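You operate a simulated robot arm through the tools that you are given. There is no shell and no other tool.

The job below is to be done with a simulated robot arm. You get a single attempt, and the scene is never put back.

## Task
Swap ventilator three's filter for the later-dated spare on the tray.
Fine: the old filter goes in the red tub; the latch ends shut. Set down upright: white-capped exhale filter.

The check looks at the end state, three seconds after you hand in, the way a careful person would. Anything else that was tipped, shoved, dropped, spilled or broken makes it a failure.

## Robot
A 6-joint arm with a two-finger parallel gripper, fixed in place. Base frame: the origin is at the foot of the arm, x ahead of it, y to its left, z up. Units: m, rad, N and s.
With the tool pointing down near the work surface it reaches from about 0.1 to 0.36 m from the base axis. Its first joint turns from -1.152 to 1.152 rad. Payload 2.45 kg.
Tool frame: the origin (TCP) lies between the finger pads and is the grasp point; the fingertips stand 0.024 m ahead of it; z points along the fingers, y is the line along which they close. The gripper opens to 0.068 m. The fingers are 0.017 m wide and 0.01 m thick; the gripper's body (0.04 by 0.07 m) begins 0.041 m behind the TCP.
Orientation is told as [roll, pitch, yaw] about the base's x, y, z axes, in that order, counted from this pose: with the fingers straight down and closing along the base's y, the tool's x points along the base's -x, its y along +y and its z along -z.

## Interface
- The arm moves only by the tool step_arm. Its argument "targets" is a list of rows, each an object of numbers (a shift or turn left out is 0, a gripper value left out holds the last): "dx", "dy", "dz": the shift along the tool's x, y, z in units of 30 mm (1.0 is 30 mm); "wx", "wy", "wz": the turn, a rotation vector about the tool's x, y, z in units of 8 degrees (1.0 is 8 degrees); "fingers": the opening, from 0 (shut) to 1 (fully open). In form: [{"dx": .., "dy": .., "dz": .., "wx": .., "wy": .., "wz": .., "fingers": ..}, ...]. A call has 1 to 20 rows; each row shifts and turns the commanded pose from where the row before left it, along the tool's axes as they then stand. A call with a number of a shift or a turn outside -1 to 1 is refused whole. Rows are played at 5 a second. More than 0.05 m and 0.15 rad between two rows, or a gripper value outside its range, and nothing of the call is played. A pose out of reach is approached as far as the arm can. The call stops where the force on the tool passes 90 N (or 10 N more than at its start, if that is more) or the arm is blocked; 0.2 s more then pass. Each finger travels about 0.108 m/s and halts on what it meets, pressing with about 27 N; the grip force reading is that of the motor and also rises with nothing between the fingers. The clock runs only during rows and for 0.2 s after the last one: add rows that do not move to give the fingers time. It gives the time, the measured TCP pose, the force on the tool (base axes), the opening and the grip force at its end, in the units of the frame above (readings bear some noise), with the torque about the TCP (base axes, N m) and any sound that the robot's microphone picked up.
- Cameras (640 x 400 px; columns grow to the right, rows downward): "scene" is fixed at [0.175, 0.4356, 1.451]; the picture's right is [-0.59, -0.81, 0.00], its down [-0.58, 0.42, -0.70] and it looks along [0.57, -0.41, -0.72] (base axes); focal length 329 px, centre (320, 200). "wrist" rides on the gripper at [0.084, 0.011, -0.075] in the tool frame; the picture's right is [-0.13, 0.99, 0.00], its down [-0.60, -0.08, -0.79] and it looks along [-0.79, -0.10, 0.61] (tool axes); focal length 251 px, centre (320, 200). There is no depth. A picture from a camera that has moved, and an enlarged one, comes with that camera's place and axes in the base frame and with its lens.
- camera(camera): a new picture of that camera. The clock stands still meanwhile.
- zoom(camera, box): a new picture of the part [left, top, right, bottom] of that camera's present view, enlarged. The clock stands still meanwhile.
- sign_off(): hands the job in; it is judged then, once.

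Places have to be worked out from the pictures, the camera data and where the tool is seen. Open the gripper and draw the arm clear of the work before you hand the job in, unless the task says otherwise.

The tools are called as a command line: name --argument value ..., lists and objects as JSON in quotes. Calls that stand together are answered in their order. step_arm: Moves the arm, as the interface text tells. Its arguments: {"type":"object","properties":{"targets":{"type":"array","items":{"type":"object","properties":{"dx":{"type":"number"},"dy":{"type":"number"},"dz":{"type":"number"},"wx":{"type":"number"},"wy":{"type":"number"},"wz":{"type":"number"},"fingers":{"type":"number"}}}}},"required":["targets"]} The other tools are called the same way: camera (camera) takes a picture; zoom (camera, box) takes an enlarged picture of a part of a camera's view; sign_off () hands the job in.

At the start:

```text
time: 0.0
tool_pos: [0.4332, 0.0444, 1.0312]
tool_rot: [-0.002, 0.0, 0.001]
ft_force: [-0.3, 0.9, -0.5]
torque: [0.0, -0.03, -0.01]
finger_gap: 0.068
grip_force: 0.1
```

scene: 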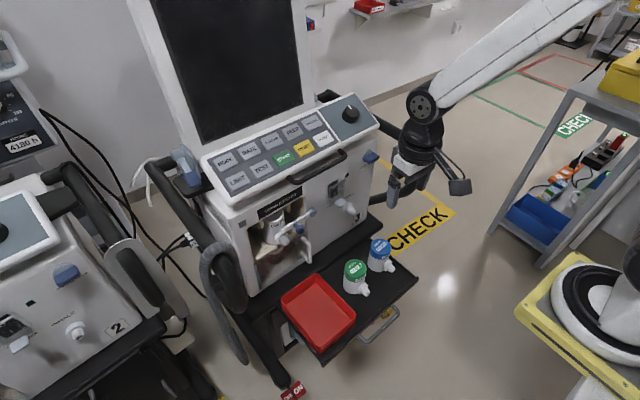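
wrist: 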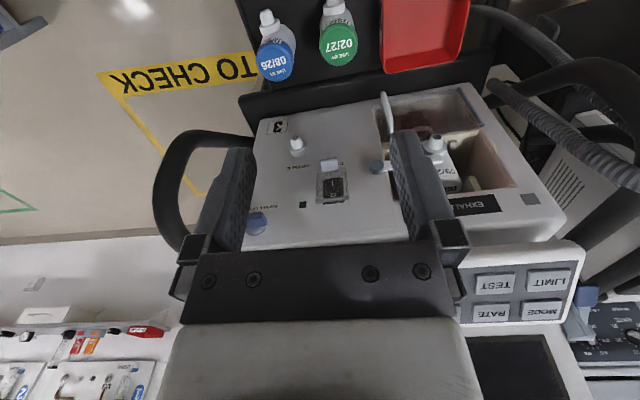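

I start by taking closer looks at the ventilator bay, the tray and the spares in both cameras.

zoom --camera "scene" --box '[220, 160, 420, 285]'

zoom --camera "scene" --box '[260, 230, 420, 330]'

zoom --camera "wrist" --box '[340, 60, 580, 240]'

zoom --camera "wrist" --box '[240, 0, 480, 150]'

```text
3.20 times, centred on (320, 222) of scene
camera zoom: at [0.175, 0.4356, 1.451], right [-0.59, -0.81, 0.0], down [-0.58, 0.42, -0.7], along [0.57, -0.41, -0.72], focal length 1052 px, centre (320, 128)
```

zoom: 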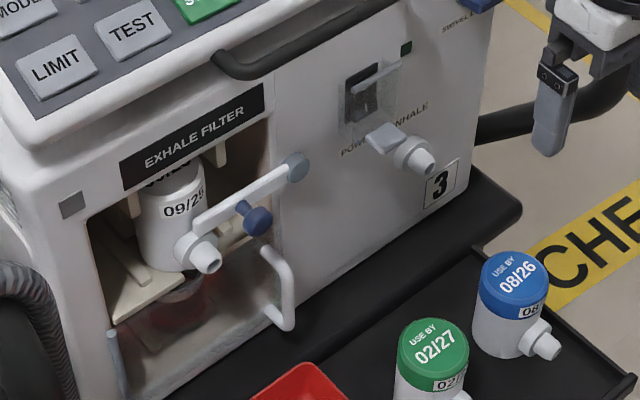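

```text
4.00 times, centred on (340, 280) of scene
camera zoom: at [0.175, 0.4356, 1.451], right [-0.59, -0.81, 0.0], down [-0.58, 0.42, -0.7], along [0.57, -0.41, -0.72], focal length 1315 px, centre (240, -120)
```

zoom: 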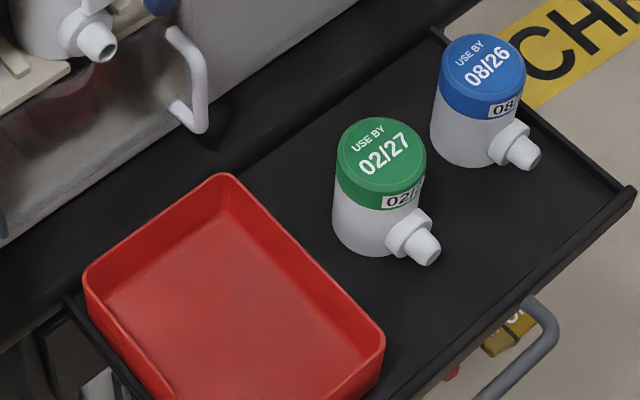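

```text
2.22 times, centred on (460, 150) of wrist
camera zoom: at [0.3485, 0.055, 1.1058], right [0.13, 0.99, 0.0], down [0.6, -0.08, 0.79], along [0.79, -0.1, -0.61], focal length 559 px, centre (9, 311)
```

zoom: 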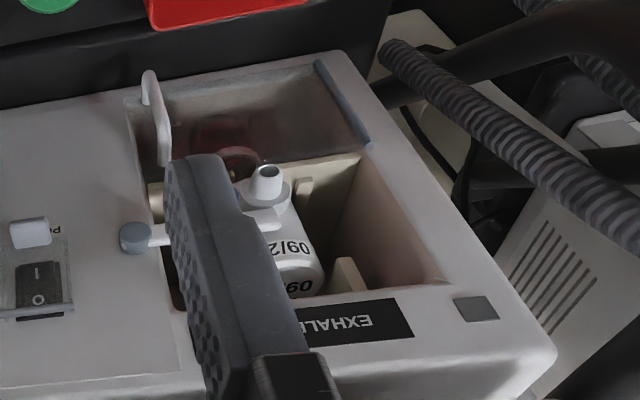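

```text
2.67 times, centred on (360, 75) of wrist
camera zoom: at [0.3485, 0.055, 1.1058], right [0.13, 0.99, 0.0], down [0.6, -0.08, 0.79], along [0.79, -0.1, -0.61], focal length 670 px, centre (213, 533)
```

zoom: 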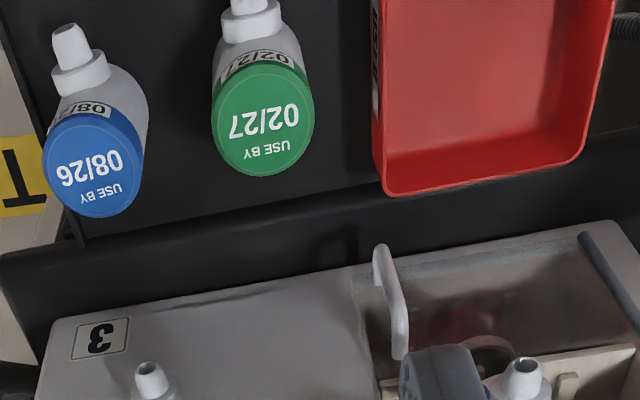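

The old filter (white, dated 09/2x) sits in the open bay behind a swing bar with a blue knob. The spares are green 02/27 and blue 08/26, so green is the later one. I zoom further in on the bay and its latch.

zoom --camera "scene" --box '[240, 185, 336, 245]'

zoom --camera "scene" --box '[230, 225, 326, 285]'

zoom --camera "wrist" --box '[376, 80, 520, 170]'

zoom --camera "scene" --box '[340, 100, 500, 200]'

```text
6.67 times, centred on (288, 215) of scene
camera zoom: at [0.175, 0.4356, 1.451], right [-0.59, -0.81, 0.0], down [-0.58, 0.42, -0.7], along [0.57, -0.41, -0.72], focal length 2191 px, centre (533, 100)
```

zoom: 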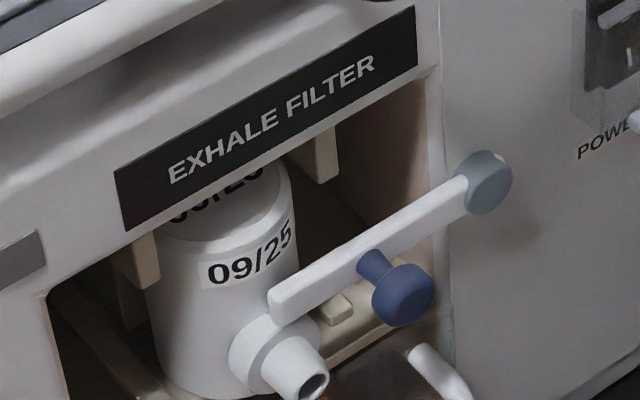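

```text
6.67 times, centred on (278, 255) of scene
camera zoom: at [0.175, 0.4356, 1.451], right [-0.59, -0.81, 0.0], down [-0.58, 0.42, -0.7], along [0.57, -0.41, -0.72], focal length 2191 px, centre (600, -167)
```

zoom: 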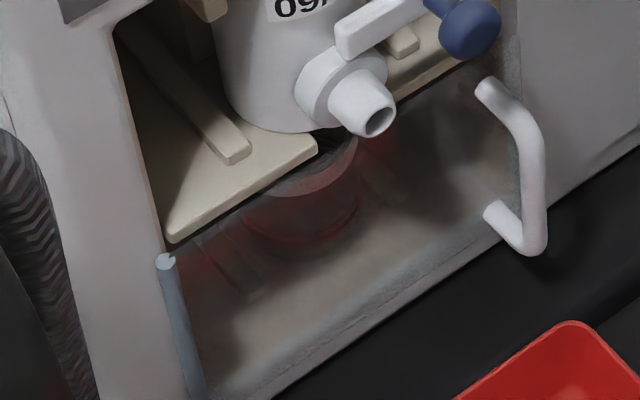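

```text
4.44 times, centred on (448, 125) of wrist
camera zoom: at [0.3485, 0.055, 1.1058], right [0.13, 0.99, 0.0], down [0.6, -0.08, 0.79], along [0.79, -0.1, -0.61], focal length 1118 px, centre (-249, 533)
```

zoom: 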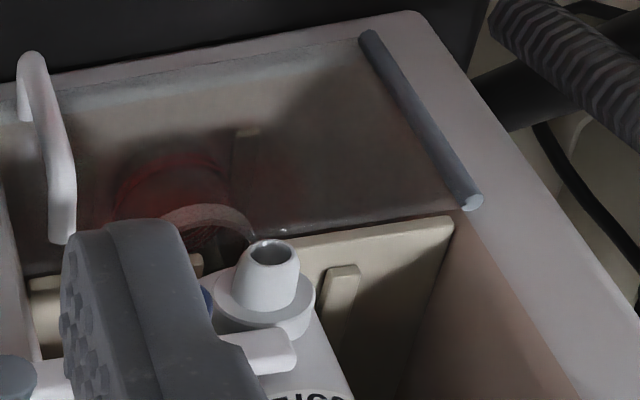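

```text
4.00 times, centred on (420, 150) of scene
camera zoom: at [0.175, 0.4356, 1.451], right [-0.59, -0.81, 0.0], down [-0.58, 0.42, -0.7], along [0.57, -0.41, -0.72], focal length 1315 px, centre (-80, 400)
```

zoom: 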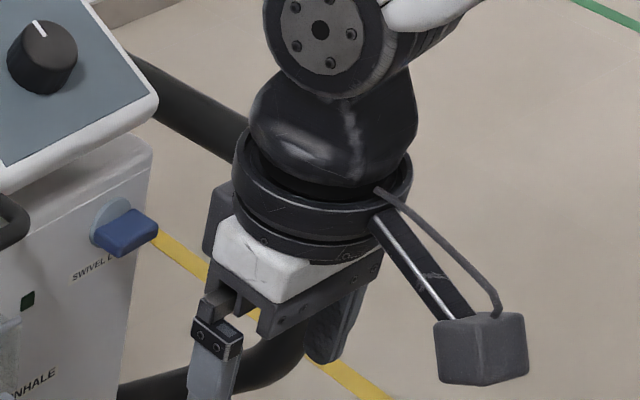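

Triangulating from both views, I put the latch pivot near (0.66, 0.11, 0.806), the knob near (0.63, 0.168, 0.81) and the snout tip near (0.632, 0.209, 0.78). The green spare's cap is near (0.524, 0.065, 0.655) and the tub centre near (0.51, 0.20). I tilt the tool forward where it stands, to see how far the arm reaches and to get a view into the bay.

step_arm --targets '[{"wy": -1}, {"wy": -1}, {"wy": -1}, {"wy": -1}, {"wy": -1}, {"wy": -1}, {"wy": -1}, {"wy": -0.5}, {}]'

camera --camera "wrist"

camera --camera "scene"

```text
time: 2.0
tool_pos: [0.4727, 0.0424, 1.0321]
tool_rot: [-0.083, -0.785, 0.029]
ft_force: [0.3, 0.1, 0.8]
torque: [-0.01, -0.01, 0.05]
finger_gap: 0.0681
grip_force: 0.1
out of reach, approached as far as the arm can: row 4, 5, 6, 7, 8
```

```text
taken
camera wrist: at [0.3614, 0.0556, 1.0237], right [0.12, 0.99, 0.03], down [-0.14, -0.01, 0.99], along [0.98, -0.13, 0.13], focal length 251 px, centre (320, 200)
```

wrist: 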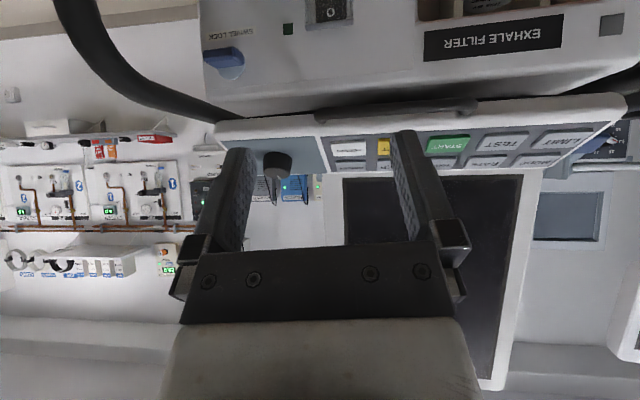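

```text
taken
```

scene: 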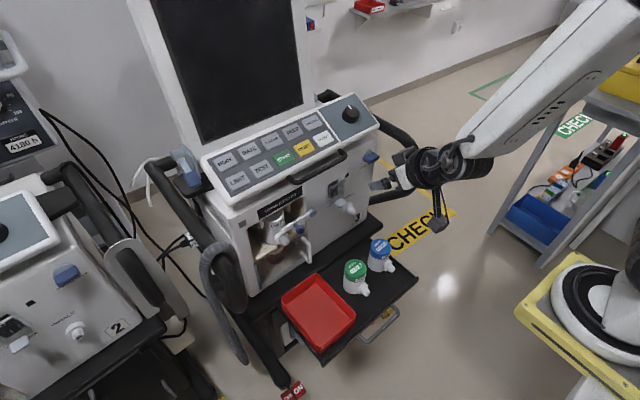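

The arm stopped at about 45° of tilt in this place. The console handle works out at x≈0.64, z≈0.967, so the space in front of the bay is free. I move to a standoff in front of the bay and will check the pose there.

step_arm --targets '[{"dx": 0.4, "dy": 0.84, "dz": 0.84}, {"dx": 0.4, "dy": 0.84, "dz": 0.84}, {"dx": 0.4, "dy": 0.84, "dz": 0.84}, {"dx": 0.4, "dy": 0.84, "dz": 0.84}, {"dx": 0.4, "dy": 0.84, "dz": 0.84}, {}]'

camera --camera "wrist"

camera --camera "scene"

```text
time: 3.4
tool_pos: [0.5239, 0.1573, 0.8921]
tool_rot: [-0.086, -0.784, 0.028]
ft_force: [-0.3, -0.5, -0.1]
torque: [-0.01, 0.01, 0.0]
finger_gap: 0.0682
grip_force: 0.1
```

```text
taken
camera wrist: at [0.4122, 0.1718, 0.8844], right [0.12, 0.99, 0.03], down [-0.14, -0.01, 0.99], along [0.98, -0.13, 0.13], focal length 251 px, centre (320, 200)
```

wrist: 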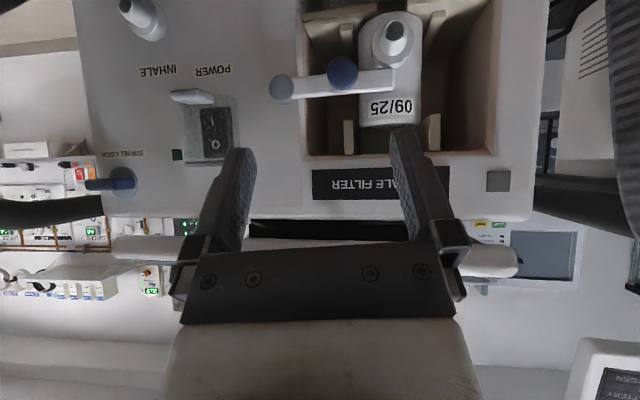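

```text
taken
```

scene: 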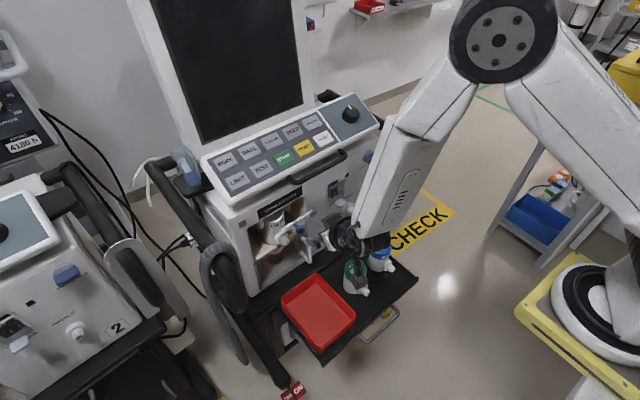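

Now the wrist camera looks straight into the bay, with its picture upside-down. I zoom in to measure the filter, the rails, the latch bar and the knob.

zoom --camera "wrist" --box '[260, 0, 548, 180]'

zoom --camera "wrist" --box '[340, 0, 484, 90]'

zoom --camera "scene" --box '[240, 185, 400, 285]'

```text
2.22 times, centred on (404, 90) of wrist
camera zoom: at [0.4122, 0.1718, 0.8844], right [0.12, 0.99, 0.03], down [-0.14, -0.01, 0.99], along [0.98, -0.13, 0.13], focal length 559 px, centre (133, 444)
```

zoom: 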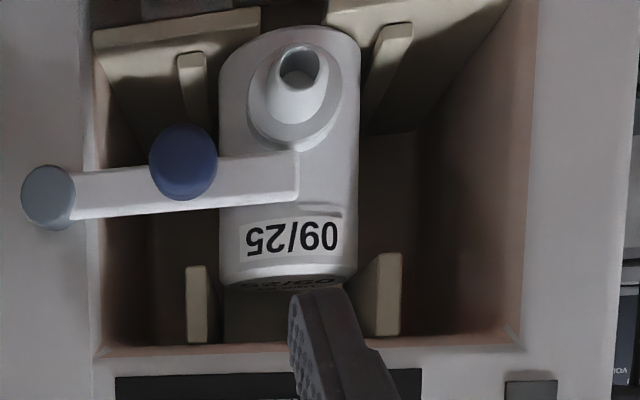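

```text
4.44 times, centred on (412, 45) of wrist
camera zoom: at [0.4122, 0.1718, 0.8844], right [0.12, 0.99, 0.03], down [-0.14, -0.01, 0.99], along [0.98, -0.13, 0.13], focal length 1118 px, centre (-89, 889)
```

zoom: 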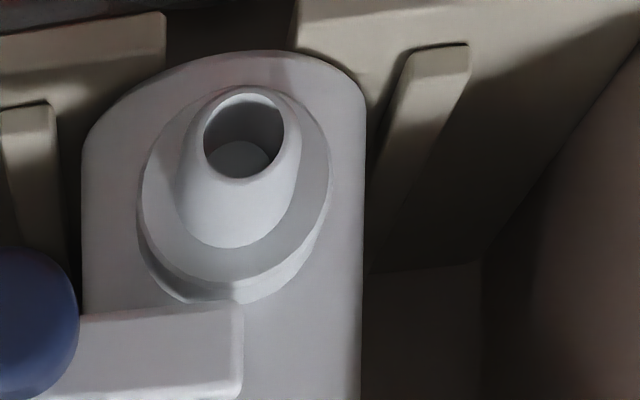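

```text
4.00 times, centred on (320, 235) of scene
camera zoom: at [0.175, 0.4356, 1.451], right [-0.59, -0.81, 0.0], down [-0.58, 0.42, -0.7], along [0.57, -0.41, -0.72], focal length 1315 px, centre (320, 60)
```

zoom: 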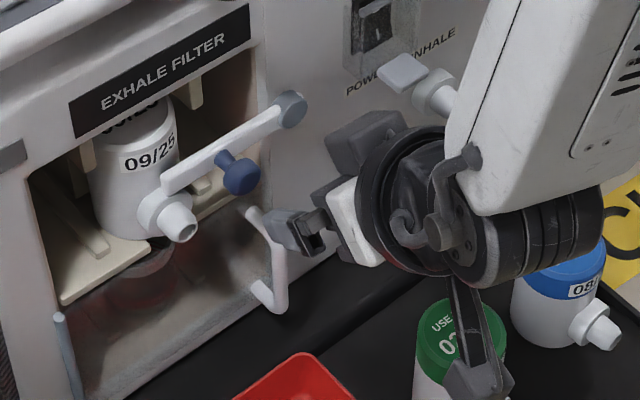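

The filter stands at about (0.695, 0.210), z 0.751 to 0.849, radius about 0.031. The bar is horizontal at z≈0.81, with its knob at about (0.632, 0.164, 0.808). The tool is off-heading by about 11° from the ventilator's own 5.4° yaw, so I square it up here and test the reach with a little more tilt.

step_arm --targets '[{"wx": -0.47, "wz": -0.17}, {"wx": -0.47, "wz": -0.17}, {}]'

```text
time: 4.2
tool_pos: [0.5302, 0.1641, 0.8985]
tool_rot: [-0.018, -0.78, 0.106]
ft_force: [0.6, 0.1, -0.2]
torque: [0.02, 0.02, 0.02]
finger_gap: 0.0676
grip_force: 0.1
out of reach, approached as far as the arm can: row 2
```

The turn was nearly completed, with a small shortfall. I look at the arm's configuration to understand which limit it is near.

camera --camera "scene"

zoom --camera "scene" --box '[300, 0, 640, 290]'

```text
taken
```

scene: 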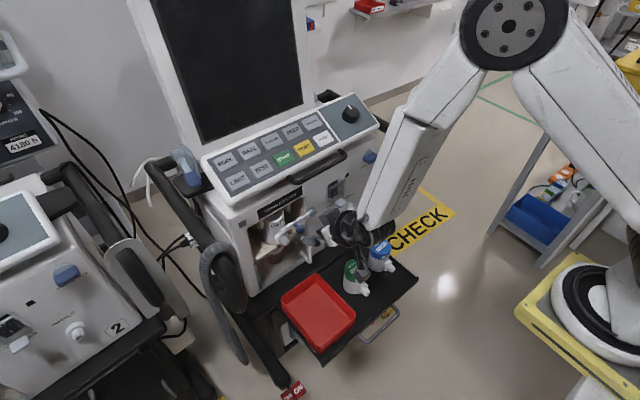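

```text
1.38 times, centred on (470, 145) of scene
camera zoom: at [0.175, 0.4356, 1.451], right [-0.59, -0.81, 0.0], down [-0.58, 0.42, -0.7], along [0.57, -0.41, -0.72], focal length 453 px, centre (113, 276)
```

zoom: 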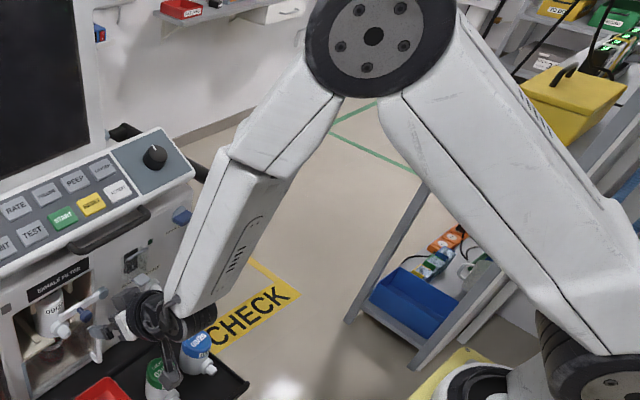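

The arm sits well within its reach, so the limit is probably at the wrist. I try one more 8° of tilt here to see whether it follows.

step_arm --targets '[{"wy": -0.5}, {"wy": -0.5}, {}]'

```text
time: 5.0
tool_pos: [0.5457, 0.1808, 0.9155]
tool_rot: [-0.027, -0.92, 0.11]
ft_force: [-0.3, 0.4, 0.2]
torque: [0.01, -0.02, -0.03]
finger_gap: 0.0679
grip_force: 0.1
out of reach, approached as far as the arm can: row 1, 2
```

It tilts further, but the elbow's fold limit pushes the TCP forward; farther out that is no problem. I go to a pre-grasp about 5 cm short of the blue knob with the fingers part open, then look.

step_arm --targets '[{"dx": 0.412, "dy": -0.239, "dz": 0.721, "fingers": 0.62}, {"dx": 0.412, "dy": -0.239, "dz": 0.721}, {"dx": 0.412, "dy": -0.239, "dz": 0.721}, {}]'

camera --camera "wrist"

zoom --camera "scene" --box '[240, 170, 400, 270]'

```text
time: 6.0
tool_pos: [0.594, 0.185, 0.862]
tool_rot: [-0.021, -0.921, 0.109]
ft_force: [-0.2, 0.2, -0.1]
torque: [0.01, 0.02, 0.02]
finger_gap: 0.0422
grip_force: 0.0
out of reach, approached as far as the arm can: row 1, 2, 3
```

```text
taken
camera wrist: at [0.482, 0.1836, 0.8393], right [-0.01, 1.0, 0.09], down [-0.26, -0.09, 0.96], along [0.97, -0.01, 0.26], focal length 251 px, centre (320, 200)
```

wrist: 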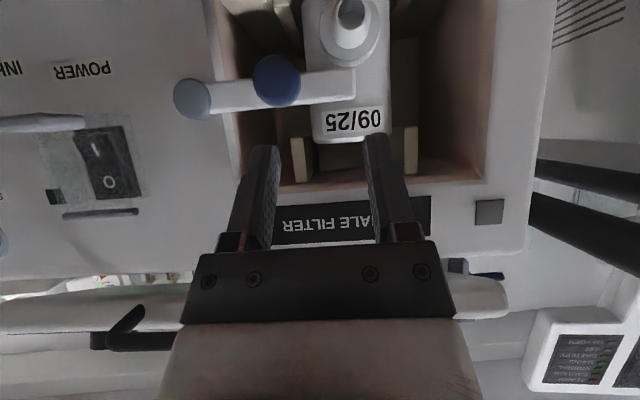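

```text
4.00 times, centred on (320, 220) of scene
camera zoom: at [0.175, 0.4356, 1.451], right [-0.59, -0.81, 0.0], down [-0.58, 0.42, -0.7], along [0.57, -0.41, -0.72], focal length 1315 px, centre (320, 120)
```

zoom: 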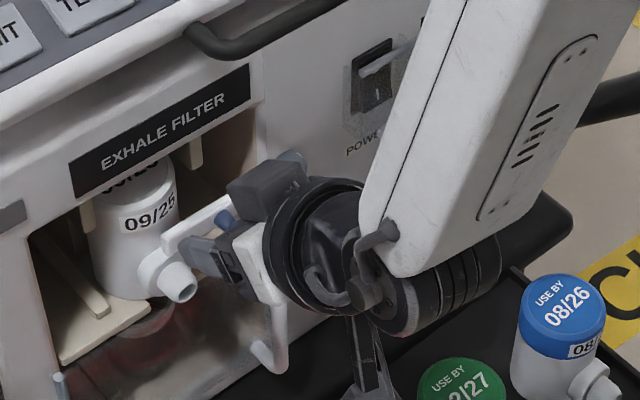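

The pattern of these shortfalls suggests that the forearm roll joint wrapped to its limit when the tool passed the straight-wrist pose off-plane. I back out to a tool-down pose in free space, so I can tilt again with the tool in line with the arm's plane.

step_arm --targets '[{"wy": 1, "dz": -0.8, "dx": 0.3}, {"wy": 1, "dz": -0.8, "dx": 0.3}, {"wy": 1, "dz": -0.8, "dx": 0.3}, {"wy": 1, "dz": -0.5, "dx": 0.6}, {"wy": 1, "dx": 0.8}, {"wy": 0.7, "dx": 0.8}, {}]'

```text
time: 7.6
tool_pos: [0.4774, 0.168, 0.8862]
tool_rot: [-0.025, -0.23, 0.094]
ft_force: [-0.4, 0.1, -0.4]
torque: [0.0, 0.02, 0.02]
finger_gap: 0.0421
grip_force: 0.0
out of reach, approached as far as the arm can: row 4, 5
```

I finish going to tool-down and move to y=0, where the arm plane is simply the x-z plane.

step_arm --targets '[{"dx": 0.17, "dy": -0.93, "dz": -0.37, "wx": -0.03, "wy": 0.275, "wz": 0.112}, {"dx": 0.17, "dy": -0.93, "dz": -0.37, "wx": -0.03, "wy": 0.275, "wz": 0.112}, {"dx": 0.17, "dy": -0.93, "dz": -0.37, "wx": -0.03, "wy": 0.275, "wz": 0.112}, {"dx": 0.17, "dy": -0.93, "dz": -0.37, "wx": -0.03, "wy": 0.275, "wz": 0.112}, {"dx": 0.17, "dy": -0.93, "dz": -0.37, "wx": -0.03, "wy": 0.275, "wz": 0.112}, {"dx": 0.17, "dy": -0.93, "dz": -0.37, "wx": -0.03, "wy": 0.275, "wz": 0.112}, {}]'

zoom --camera "scene" --box '[320, 0, 640, 200]'

```text
time: 9.2
tool_pos: [0.4485, 0.0004, 0.948]
tool_rot: [0.012, 0.001, -0.006]
ft_force: [0.2, 0.4, 0.3]
torque: [-0.03, -0.02, -0.01]
finger_gap: 0.0421
grip_force: 0.0
```

```text
2.00 times, centred on (480, 100) of scene
camera zoom: at [0.175, 0.4356, 1.451], right [-0.59, -0.81, 0.0], down [-0.58, 0.42, -0.7], along [0.57, -0.41, -0.72], focal length 657 px, centre (0, 400)
```

zoom: 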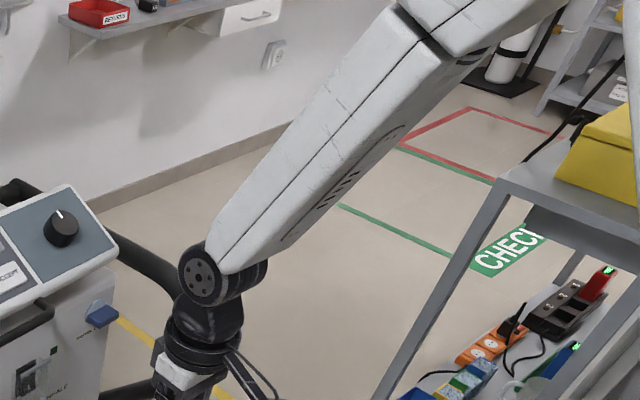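

The arm is now planar, tool-down at y≈0. I take out the small residual roll and yaw, then tilt forward within the plane.

step_arm --targets '[{"wx": 0.08, "wz": -0.04}, {"wy": -0.5}, {"wy": -0.5}, {"wy": -0.5}, {"wy": -0.5}, {"wy": -0.5}, {"wy": -0.5}, {"wy": -0.5}, {"wy": -0.5}, {"wy": -0.5}, {"wy": -0.5}, {"wy": -0.5}, {"wy": -0.5}, {}]'

zoom --camera "scene" --box '[320, 0, 640, 200]'

```text
time: 12.2
tool_pos: [0.4659, -0.0002, 0.9417]
tool_rot: [0.001, -0.841, 0.001]
ft_force: [-0.3, -0.3, 0.9]
torque: [0.0, 0.0, 0.03]
finger_gap: 0.0421
grip_force: 0.1
out of reach, approached as far as the arm can: row 11, 12, 13
```

```text
2.00 times, centred on (480, 100) of scene
camera zoom: at [0.175, 0.4356, 1.451], right [-0.59, -0.81, 0.0], down [-0.58, 0.42, -0.7], along [0.57, -0.41, -0.72], focal length 657 px, centre (0, 400)
```

zoom: 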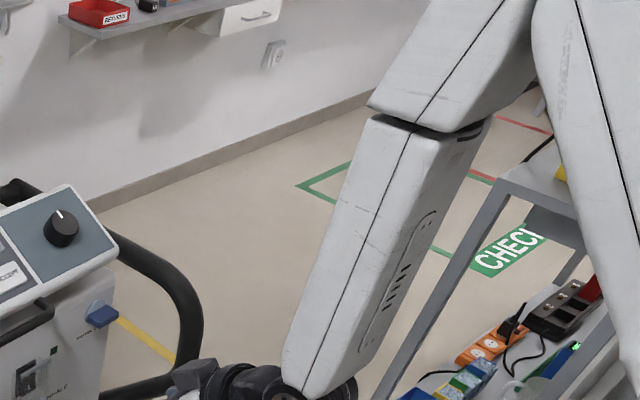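

This time the wrist passed through cleanly in-plane; only the elbow fold limit shows, and that goes away farther out. I move to the knob pre-grasp, yawing by the ventilator's 5–6°.

step_arm --targets '[{"dx": -0.017, "dy": 0.894, "dz": 0.809, "wx": -0.089, "wy": -0.095, "wz": -0.08}, {"dx": -0.017, "dy": 0.894, "dz": 0.809, "wx": -0.089, "wy": -0.095, "wz": -0.08}, {"dx": -0.017, "dy": 0.894, "dz": 0.809, "wx": -0.089, "wy": -0.095, "wz": -0.08}, {"dx": -0.017, "dy": 0.894, "dz": 0.809, "wx": -0.089, "wy": -0.095, "wz": -0.08}, {"dx": -0.017, "dy": 0.894, "dz": 0.809, "wx": -0.089, "wy": -0.095, "wz": -0.08}, {"dx": -0.017, "dy": 0.894, "dz": 0.809, "wx": -0.089, "wy": -0.095, "wz": -0.08}, {}]'

camera --camera "wrist"

zoom --camera "scene" --box '[240, 170, 400, 270]'

```text
time: 13.8
tool_pos: [0.5722, 0.1658, 0.8486]
tool_rot: [-0.007, -0.917, 0.107]
ft_force: [-0.1, -0.1, -0.3]
torque: [-0.02, 0.01, -0.03]
finger_gap: 0.0423
grip_force: 0.1
```

```text
taken
camera wrist: at [0.4606, 0.1644, 0.8271], right [-0.02, 0.99, 0.1], down [-0.25, -0.1, 0.96], along [0.97, 0.0, 0.26], focal length 251 px, centre (320, 200)
```

wrist: 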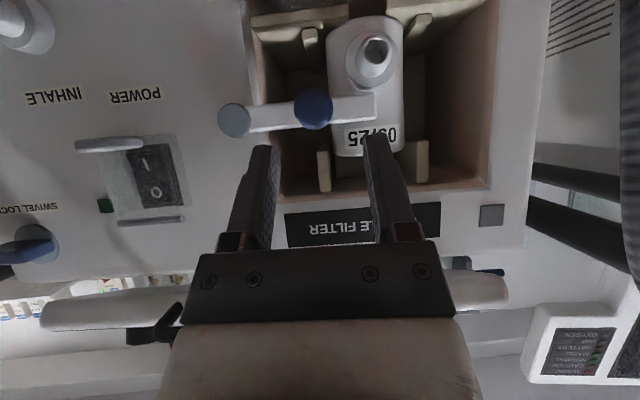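

```text
4.00 times, centred on (320, 220) of scene
camera zoom: at [0.175, 0.4356, 1.451], right [-0.59, -0.81, 0.0], down [-0.58, 0.42, -0.7], along [0.57, -0.41, -0.72], focal length 1315 px, centre (320, 120)
```

zoom: 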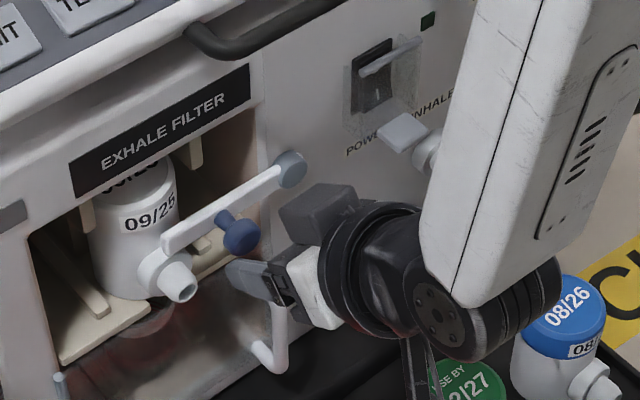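

Now there is no reach trouble. The knob head centre reads about (0.627–0.640, 0.166, 0.811), with the bar face at x≈0.649. I advance so the finger ends straddle the knob without touching the bar.

step_arm --targets '[{"dx": -0.056, "dy": -0.069, "dz": 0.593}, {"dx": -0.056, "dy": -0.069, "dz": 0.593}, {"dx": -0.056, "dy": -0.069, "dz": 0.593}, {}]'

camera --camera "wrist"

zoom --camera "scene" --box '[256, 180, 352, 240]'

```text
time: 14.8
tool_pos: [0.6188, 0.1645, 0.8207]
tool_rot: [-0.007, -0.919, 0.106]
ft_force: [-0.3, 0.4, 0.3]
torque: [0.02, 0.0, 0.01]
finger_gap: 0.0421
grip_force: 0.0
```

```text
taken
camera wrist: at [0.506, 0.1628, 0.7993], right [-0.02, 0.99, 0.1], down [-0.25, -0.1, 0.96], along [0.97, 0.0, 0.25], focal length 251 px, centre (320, 200)
```

wrist: 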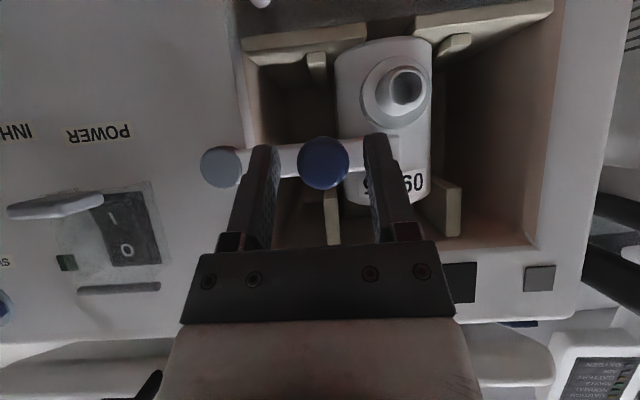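

```text
6.67 times, centred on (304, 210) of scene
camera zoom: at [0.175, 0.4356, 1.451], right [-0.59, -0.81, 0.0], down [-0.58, 0.42, -0.7], along [0.57, -0.41, -0.72], focal length 2191 px, centre (427, 133)
```

zoom: 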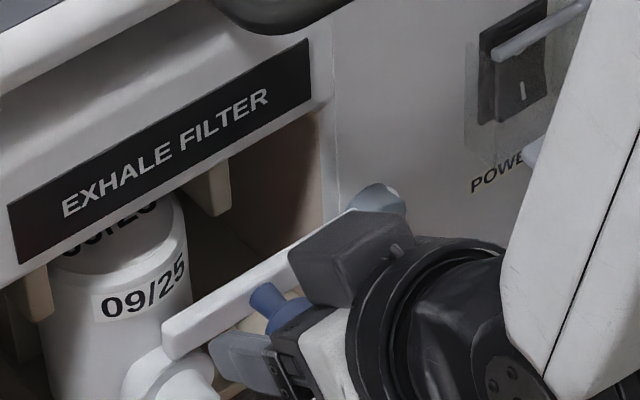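

The knob head sits between the two finger ends. I close on it.

step_arm --targets '[{"fingers": 0.0}, {}, {}, {}]'

camera --camera "wrist"

```text
time: 15.8
tool_pos: [0.6189, 0.1659, 0.8205]
tool_rot: [-0.006, -0.916, 0.109]
ft_force: [-4.3, 16.5, -0.2]
torque: [0.12, 0.04, -0.32]
finger_gap: 0.0232
grip_force: 27.1
```

```text
taken
camera wrist: at [0.5057, 0.1636, 0.7995], right [-0.02, 0.99, 0.1], down [-0.25, -0.1, 0.96], along [0.97, 0.0, 0.26], focal length 251 px, centre (320, 200)
```

wrist: 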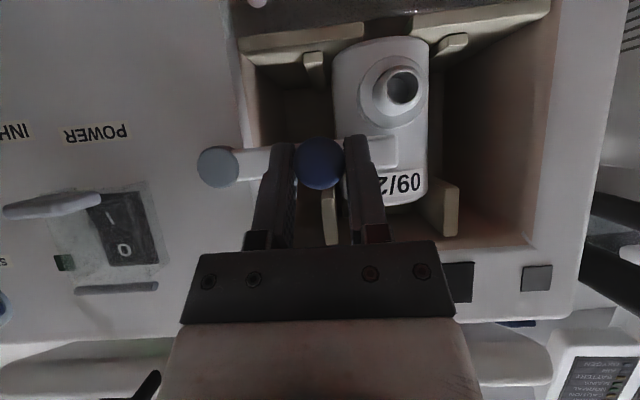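

I have the knob: the gap is 0.0232 and the grip firm, with some sideways load from a 1–2 mm offset. I try a small upward move of about 8 mm along the arc to feel whether the bar swings freely.

step_arm --targets '[{"dx": -0.106, "dz": -0.081, "dy": 0.03}, {"dx": -0.106, "dz": -0.081, "dy": 0.0}, {}]'

```text
time: 16.6
tool_pos: [0.6167, 0.1631, 0.8292]
tool_rot: [-0.01, -0.918, 0.105]
ft_force: [-1.9, 9.1, -0.1]
torque: [0.23, 0.22, -0.52]
finger_gap: 0.0231
grip_force: 26.9
```

The bar moves with almost no vertical resistance. I carry on along the arc to about 48° and check.

step_arm --targets '[{"dy": -0.077, "dx": -0.262, "dz": -0.201}, {"dy": -0.137, "dx": -0.254, "dz": -0.195}, {"dy": -0.19, "dx": -0.233, "dz": -0.179}, {"dy": -0.24, "dx": -0.204, "dz": -0.156}, {}]'

camera --camera "wrist"

```text
time: 17.8
tool_pos: [0.6199, 0.1464, 0.8673]
tool_rot: [-0.008, -0.924, 0.11]
ft_force: [-12.3, 23.7, 21.6]
torque: [0.48, 0.28, -0.06]
finger_gap: 0.0227
grip_force: 27.0
```

```text
taken
camera wrist: at [0.5082, 0.1447, 0.8456], right [-0.03, 0.99, 0.1], down [-0.26, -0.1, 0.96], along [0.97, 0.0, 0.26], focal length 251 px, centre (320, 200)
```

wrist: 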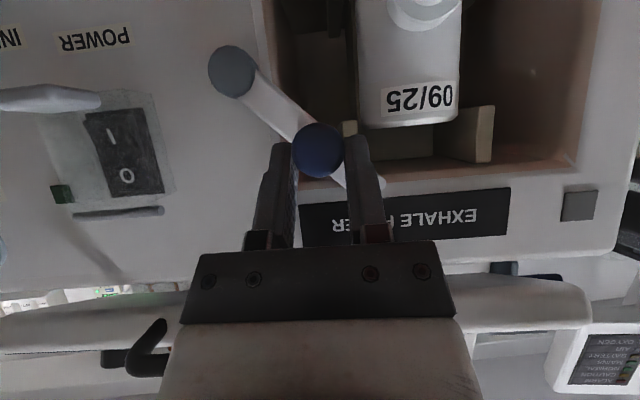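

The bar is at about 49°, and the reaction force is purely radial because my commanded arc is about 2.5 mm too tight. I widen the path slightly and continue to about 88°.

step_arm --targets '[{"dy": -0.237, "dx": -0.209, "dz": -0.16}, {"dy": -0.3, "dx": -0.143, "dz": -0.11}, {"dy": -0.333, "dx": -0.082, "dz": -0.063}, {"dy": -0.347, "dx": -0.034, "dz": -0.026}, {}]'

camera --camera "wrist"

zoom --camera "scene" --box '[240, 150, 400, 250]'

```text
time: 19.0
tool_pos: [0.6218, 0.1063, 0.8822]
tool_rot: [-0.007, -0.916, 0.103]
ft_force: [2.2, 2.1, 3.4]
torque: [0.12, 0.12, -0.52]
finger_gap: 0.0228
grip_force: 26.7
```

```text
taken
camera wrist: at [0.5098, 0.1064, 0.861], right [-0.02, 0.99, 0.1], down [-0.25, -0.1, 0.96], along [0.97, -0.01, 0.25], focal length 251 px, centre (320, 200)
```

wrist: 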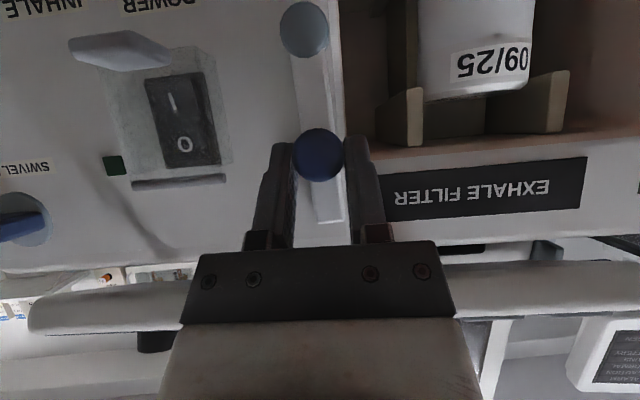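

```text
4.00 times, centred on (320, 200) of scene
camera zoom: at [0.175, 0.4356, 1.451], right [-0.59, -0.81, 0.0], down [-0.58, 0.42, -0.7], along [0.57, -0.41, -0.72], focal length 1315 px, centre (320, 200)
```

zoom: 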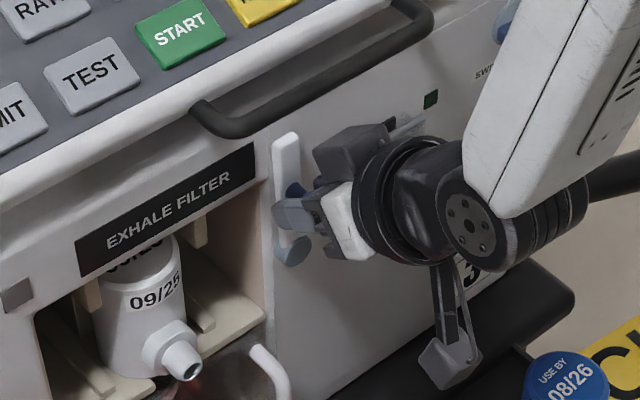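

The bar is about vertical, fully clear of the bay opening, with little force. I open the fingers slightly while keeping them around the knob, to see whether the bar stays up by itself.

step_arm --targets '[{"fingers": 0.6}, {}, {}, {}, {}]'

camera --camera "wrist"

```text
time: 20.2
tool_pos: [0.6218, 0.1087, 0.8826]
tool_rot: [-0.007, -0.919, 0.105]
ft_force: [0.2, -0.1, 0.5]
torque: [-0.01, 0.0, 0.01]
finger_gap: 0.0407
grip_force: 0.0
```

```text
taken
camera wrist: at [0.5103, 0.1073, 0.8614], right [-0.02, 0.99, 0.1], down [-0.25, -0.1, 0.96], along [0.97, 0.0, 0.26], focal length 251 px, centre (320, 200)
```

wrist: 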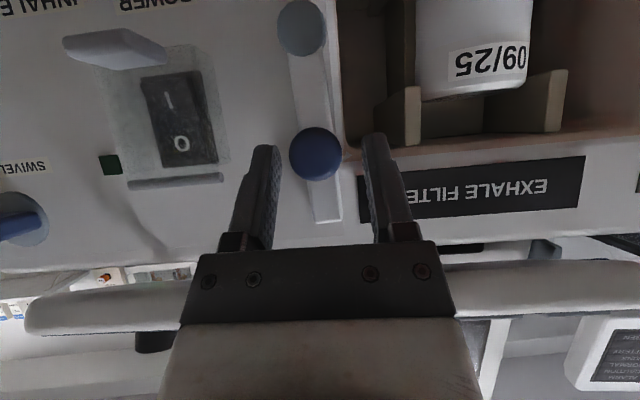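

The bar stays upright by itself. I retreat from the knob, then move in front of the filter with a shallower tilt of about 25° and the fingers fully open.

step_arm --targets '[{"dz": -0.85}, {"dz": -0.85}, {"dx": 0.287, "dy": 0.788, "dz": 0.2, "wy": -0.385}, {"dx": 0.287, "dy": 0.788, "dz": 0.2, "wy": -0.385, "fingers": 1.0}, {"dx": 0.287, "dy": 0.788, "dz": 0.5, "wy": -0.385}, {"dx": 0.287, "dy": 0.788, "dz": 0.5, "wy": -0.385}, {}]'

camera --camera "wrist"

zoom --camera "scene" --box '[240, 170, 400, 270]'

```text
time: 21.8
tool_pos: [0.5918, 0.2003, 0.8641]
tool_rot: [-0.012, -1.135, 0.11]
ft_force: [0.6, -0.7, -0.9]
torque: [0.0, 0.0, 0.0]
finger_gap: 0.0682
grip_force: 0.1
```

```text
taken
camera wrist: at [0.4875, 0.2, 0.8194], right [-0.05, 0.99, 0.11], down [-0.45, -0.12, 0.88], along [0.89, -0.01, 0.46], focal length 251 px, centre (320, 200)
```

wrist: 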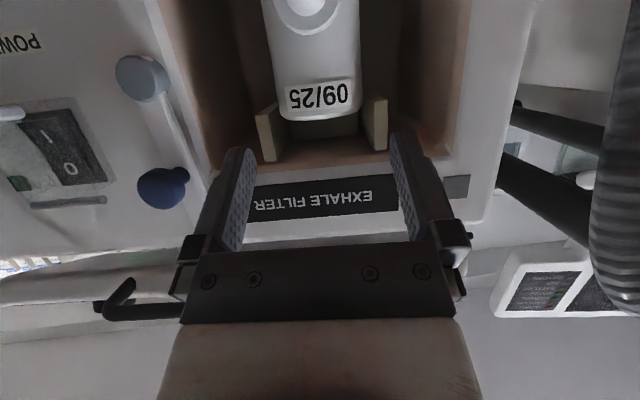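

```text
4.00 times, centred on (320, 220) of scene
camera zoom: at [0.175, 0.4356, 1.451], right [-0.59, -0.81, 0.0], down [-0.58, 0.42, -0.7], along [0.57, -0.41, -0.72], focal length 1315 px, centre (320, 120)
```

zoom: 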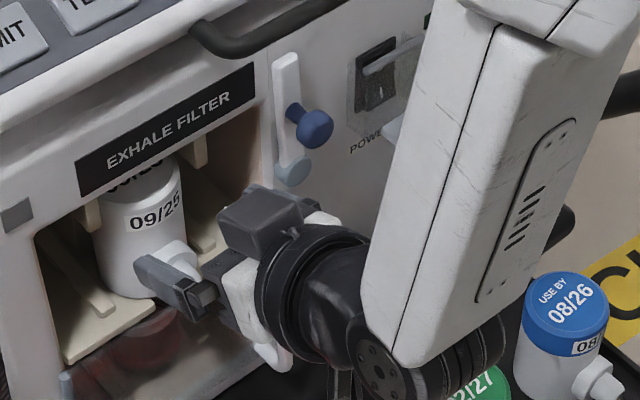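

Laterally the filter sits about centred between the fingers. I zoom in to verify the clearances to the hanging tabs and refine the filter axis before going in.

zoom --camera "wrist" --box '[200, 0, 456, 160]'

```text
2.50 times, centred on (328, 80) of wrist
camera zoom: at [0.4875, 0.2, 0.8194], right [-0.05, 0.99, 0.11], down [-0.45, -0.12, 0.88], along [0.89, -0.01, 0.46], focal length 629 px, centre (300, 500)
```

zoom: 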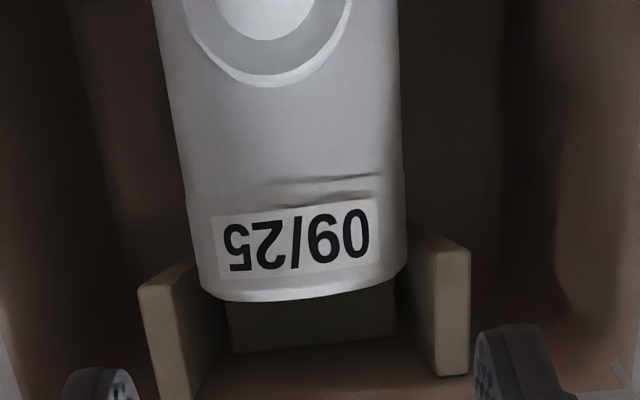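

The filter axis comes out at about (0.692, 0.208), 1.6 mm to the −y side of the tool axis. The tabs end at z≈0.842, which leaves room beneath them for the fingers at z≈0.814. I advance about halfway and re-check the alignment.

step_arm --targets '[{"dx": 0.072, "dy": -0.06, "dz": 0.55}, {"dx": 0.071, "dz": 0.6}, {"dz": 0.55}, {}]'

camera --camera "wrist"

zoom --camera "scene" --box '[240, 180, 352, 250]'

```text
time: 22.8
tool_pos: [0.6338, 0.2033, 0.838]
tool_rot: [-0.01, -1.132, 0.109]
ft_force: [0.4, 0.0, 0.4]
torque: [0.02, -0.01, 0.02]
finger_gap: 0.0681
grip_force: 0.1
```

```text
taken
camera wrist: at [0.5302, 0.203, 0.7933], right [-0.05, 0.99, 0.11], down [-0.45, -0.12, 0.88], along [0.89, -0.01, 0.45], focal length 251 px, centre (320, 200)
```

wrist: 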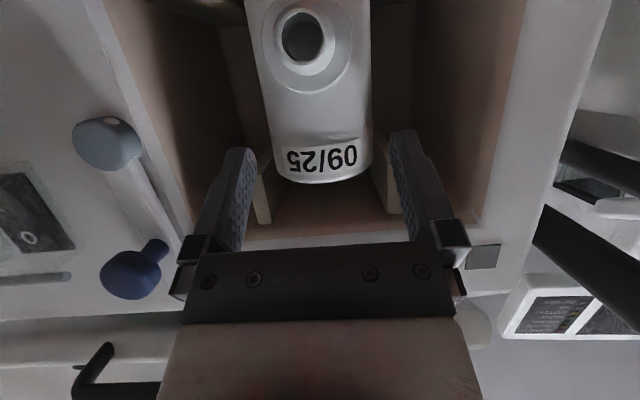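

```text
5.71 times, centred on (296, 215) of scene
camera zoom: at [0.175, 0.4356, 1.451], right [-0.59, -0.81, 0.0], down [-0.58, 0.42, -0.7], along [0.57, -0.41, -0.72], focal length 1878 px, centre (457, 114)
```

zoom: 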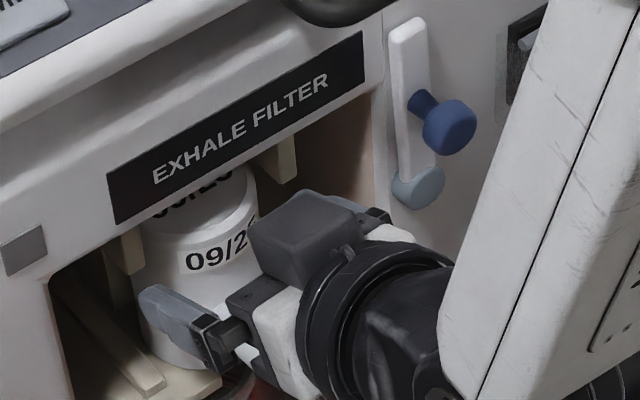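

The fingers are entering on both sides of the cap. I zoom the wrist view once more for the lateral centring before the last 5–6 cm.

zoom --camera "wrist" --box '[208, 60, 432, 200]'

```text
2.86 times, centred on (320, 130) of wrist
camera zoom: at [0.5302, 0.203, 0.7933], right [-0.05, 0.99, 0.11], down [-0.45, -0.12, 0.88], along [0.89, -0.01, 0.45], focal length 718 px, centre (320, 400)
```

zoom: 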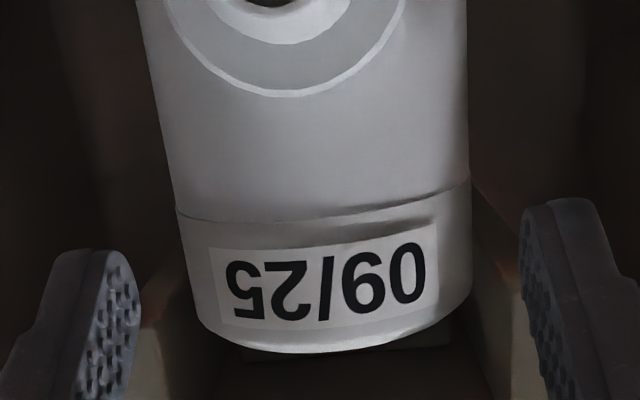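

The filter is centred to well within a millimetre, and its radius is about 0.030, so there is room on both sides. I advance about 4 cm to bring the finger ends alongside the axis and look again before the final placement.

step_arm --targets '[{"dz": 0.5, "dx": 0.05}, {"dz": 0.5, "dx": 0.05}, {"dz": 0.4}, {}]'

zoom --camera "wrist" --box '[176, 60, 464, 240]'

zoom --camera "scene" --box '[240, 180, 352, 250]'

```text
time: 23.8
tool_pos: [0.6718, 0.2061, 0.8175]
tool_rot: [-0.011, -1.131, 0.109]
ft_force: [0.6, 0.6, -0.3]
torque: [0.0, 0.02, 0.01]
finger_gap: 0.0682
grip_force: 0.0
```

```text
2.22 times, centred on (320, 150) of wrist
camera zoom: at [0.5673, 0.2062, 0.7732], right [-0.05, 0.99, 0.11], down [-0.45, -0.12, 0.88], along [0.89, -0.01, 0.45], focal length 559 px, centre (320, 311)
```

zoom: 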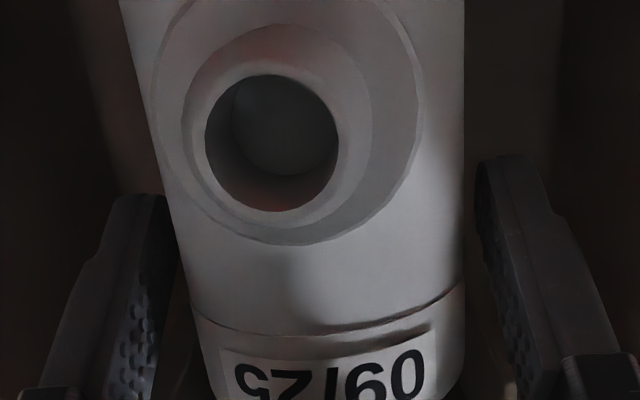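

```text
5.71 times, centred on (296, 215) of scene
camera zoom: at [0.175, 0.4356, 1.451], right [-0.59, -0.81, 0.0], down [-0.58, 0.42, -0.7], along [0.57, -0.41, -0.72], focal length 1878 px, centre (457, 114)
```

zoom: 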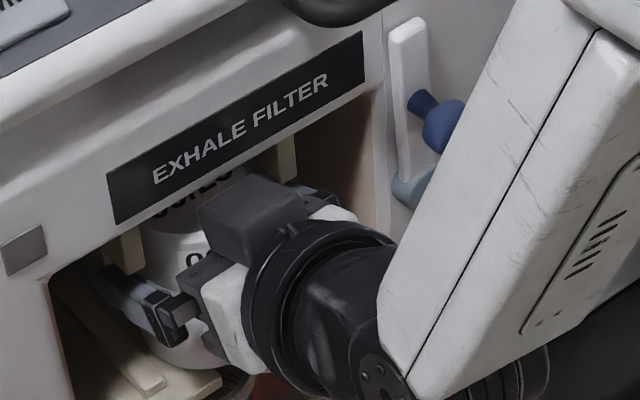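

The axis solves to about (0.684, 0.207) with radius 0.030; the pads already reach past it, centred to 0.5 mm. I go 3 mm further and close on the filter.

step_arm --targets '[{"dz": 0.1, "dy": 0.015}, {"fingers": 0.0}, {}, {}]'

camera --camera "wrist"

```text
time: 24.8
tool_pos: [0.6744, 0.2066, 0.8161]
tool_rot: [-0.011, -1.133, 0.11]
ft_force: [0.0, 0.3, 0.6]
torque: [0.02, 0.05, 0.02]
finger_gap: 0.0591
grip_force: 27.4
```

```text
taken
camera wrist: at [0.5694, 0.2066, 0.7719], right [-0.05, 0.99, 0.11], down [-0.45, -0.12, 0.88], along [0.89, -0.01, 0.45], focal length 251 px, centre (320, 200)
```

wrist: 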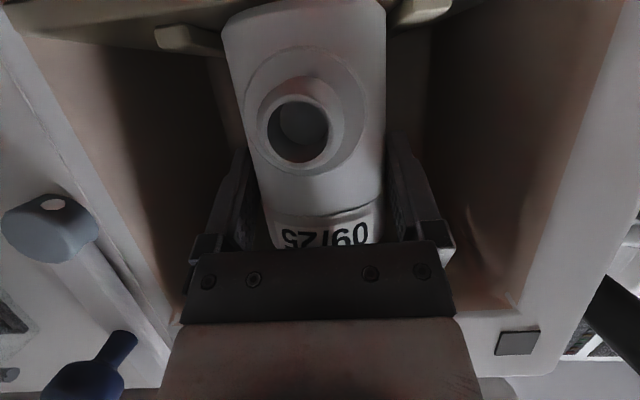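

The filter is gripped: gap 0.0591, almost no side force. I lift it by 3 mm and check the load before drawing it out.

step_arm --targets '[{"dx": -0.045, "dz": -0.021}, {"dx": -0.045, "dz": -0.021}, {}]'

zoom --camera "wrist" --box '[160, 0, 480, 200]'

```text
time: 25.6
tool_pos: [0.6743, 0.2076, 0.8179]
tool_rot: [-0.01, -1.13, 0.111]
ft_force: [0.3, 0.8, -7.8]
torque: [0.02, -0.1, 0.0]
finger_gap: 0.0591
grip_force: 27.0
```

```text
2.00 times, centred on (320, 100) of wrist
camera zoom: at [0.5683, 0.2065, 0.7747], right [-0.05, 0.99, 0.11], down [-0.45, -0.12, 0.88], along [0.89, -0.01, 0.45], focal length 503 px, centre (320, 400)
```

zoom: 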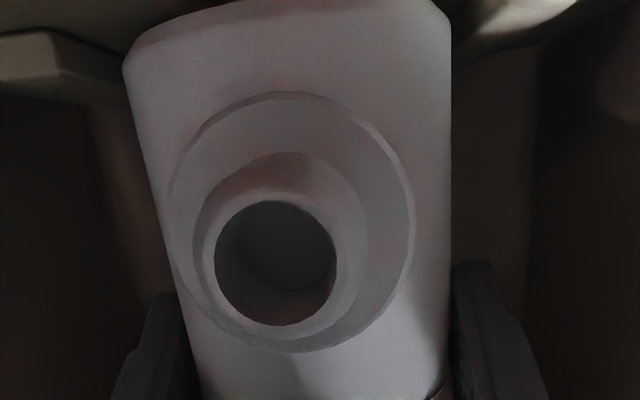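

The vertical load is 7.8 N after about 2 mm of rise. I lift 2 mm more to tell whether that is plain weight or something holding the filter.

step_arm --targets '[{"dx": -0.06, "dz": -0.028}, {}, {}]'

zoom --camera "scene" --box '[240, 180, 352, 250]'

```text
time: 26.4
tool_pos: [0.6723, 0.207, 0.8195]
tool_rot: [-0.012, -1.128, 0.111]
ft_force: [-1.3, 1.4, -21.9]
torque: [0.26, -0.47, -0.03]
finger_gap: 0.0589
grip_force: 27.1
```

```text
5.71 times, centred on (296, 215) of scene
camera zoom: at [0.1754, 0.4358, 1.4509], right [-0.59, -0.81, 0.0], down [-0.58, 0.42, -0.7], along [0.57, -0.41, -0.72], focal length 1878 px, centre (457, 114)
```

zoom: 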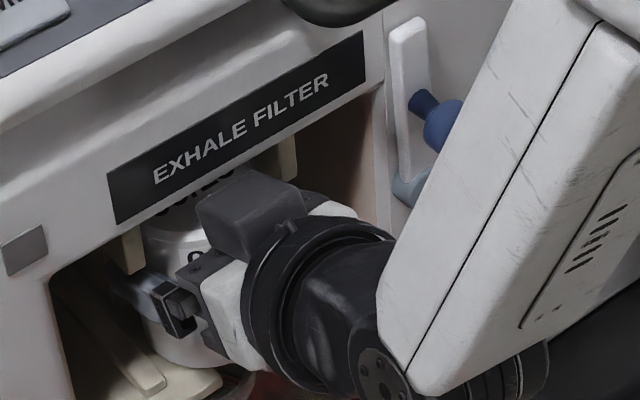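

The force grows to 22 N, so it is not weight; most likely a finger is meeting the hanging tab above it. I lower back to relieve that and draw the filter straight out horizontally.

step_arm --targets '[{"dx": 0.106, "dz": 0.049}, {}]'

```text
time: 27.0
tool_pos: [0.6752, 0.2084, 0.8185]
tool_rot: [-0.009, -1.138, 0.107]
ft_force: [-3.5, -1.2, -3.1]
torque: [0.15, -0.23, -0.04]
finger_gap: 0.059
grip_force: 26.9
```

The load is down to 3 N. I pull back horizontally by 20 mm and check the forces.

step_arm --targets '[{"dx": 0.141, "dz": -0.302}, {"dx": 0.141, "dz": -0.302}, {}]'

camera --camera "wrist"

```text
time: 27.8
tool_pos: [0.6546, 0.2042, 0.8171]
tool_rot: [-0.009, -1.134, 0.112]
ft_force: [0.2, 0.1, -0.7]
torque: [0.01, 0.01, -0.01]
finger_gap: 0.0589
grip_force: 27.1
```

```text
taken
camera wrist: at [0.5497, 0.2042, 0.7729], right [-0.05, 0.99, 0.11], down [-0.45, -0.12, 0.88], along [0.89, -0.01, 0.46], focal length 251 px, centre (320, 200)
```

wrist: 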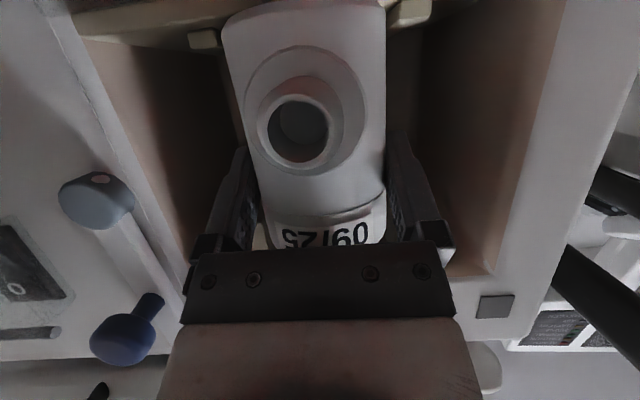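

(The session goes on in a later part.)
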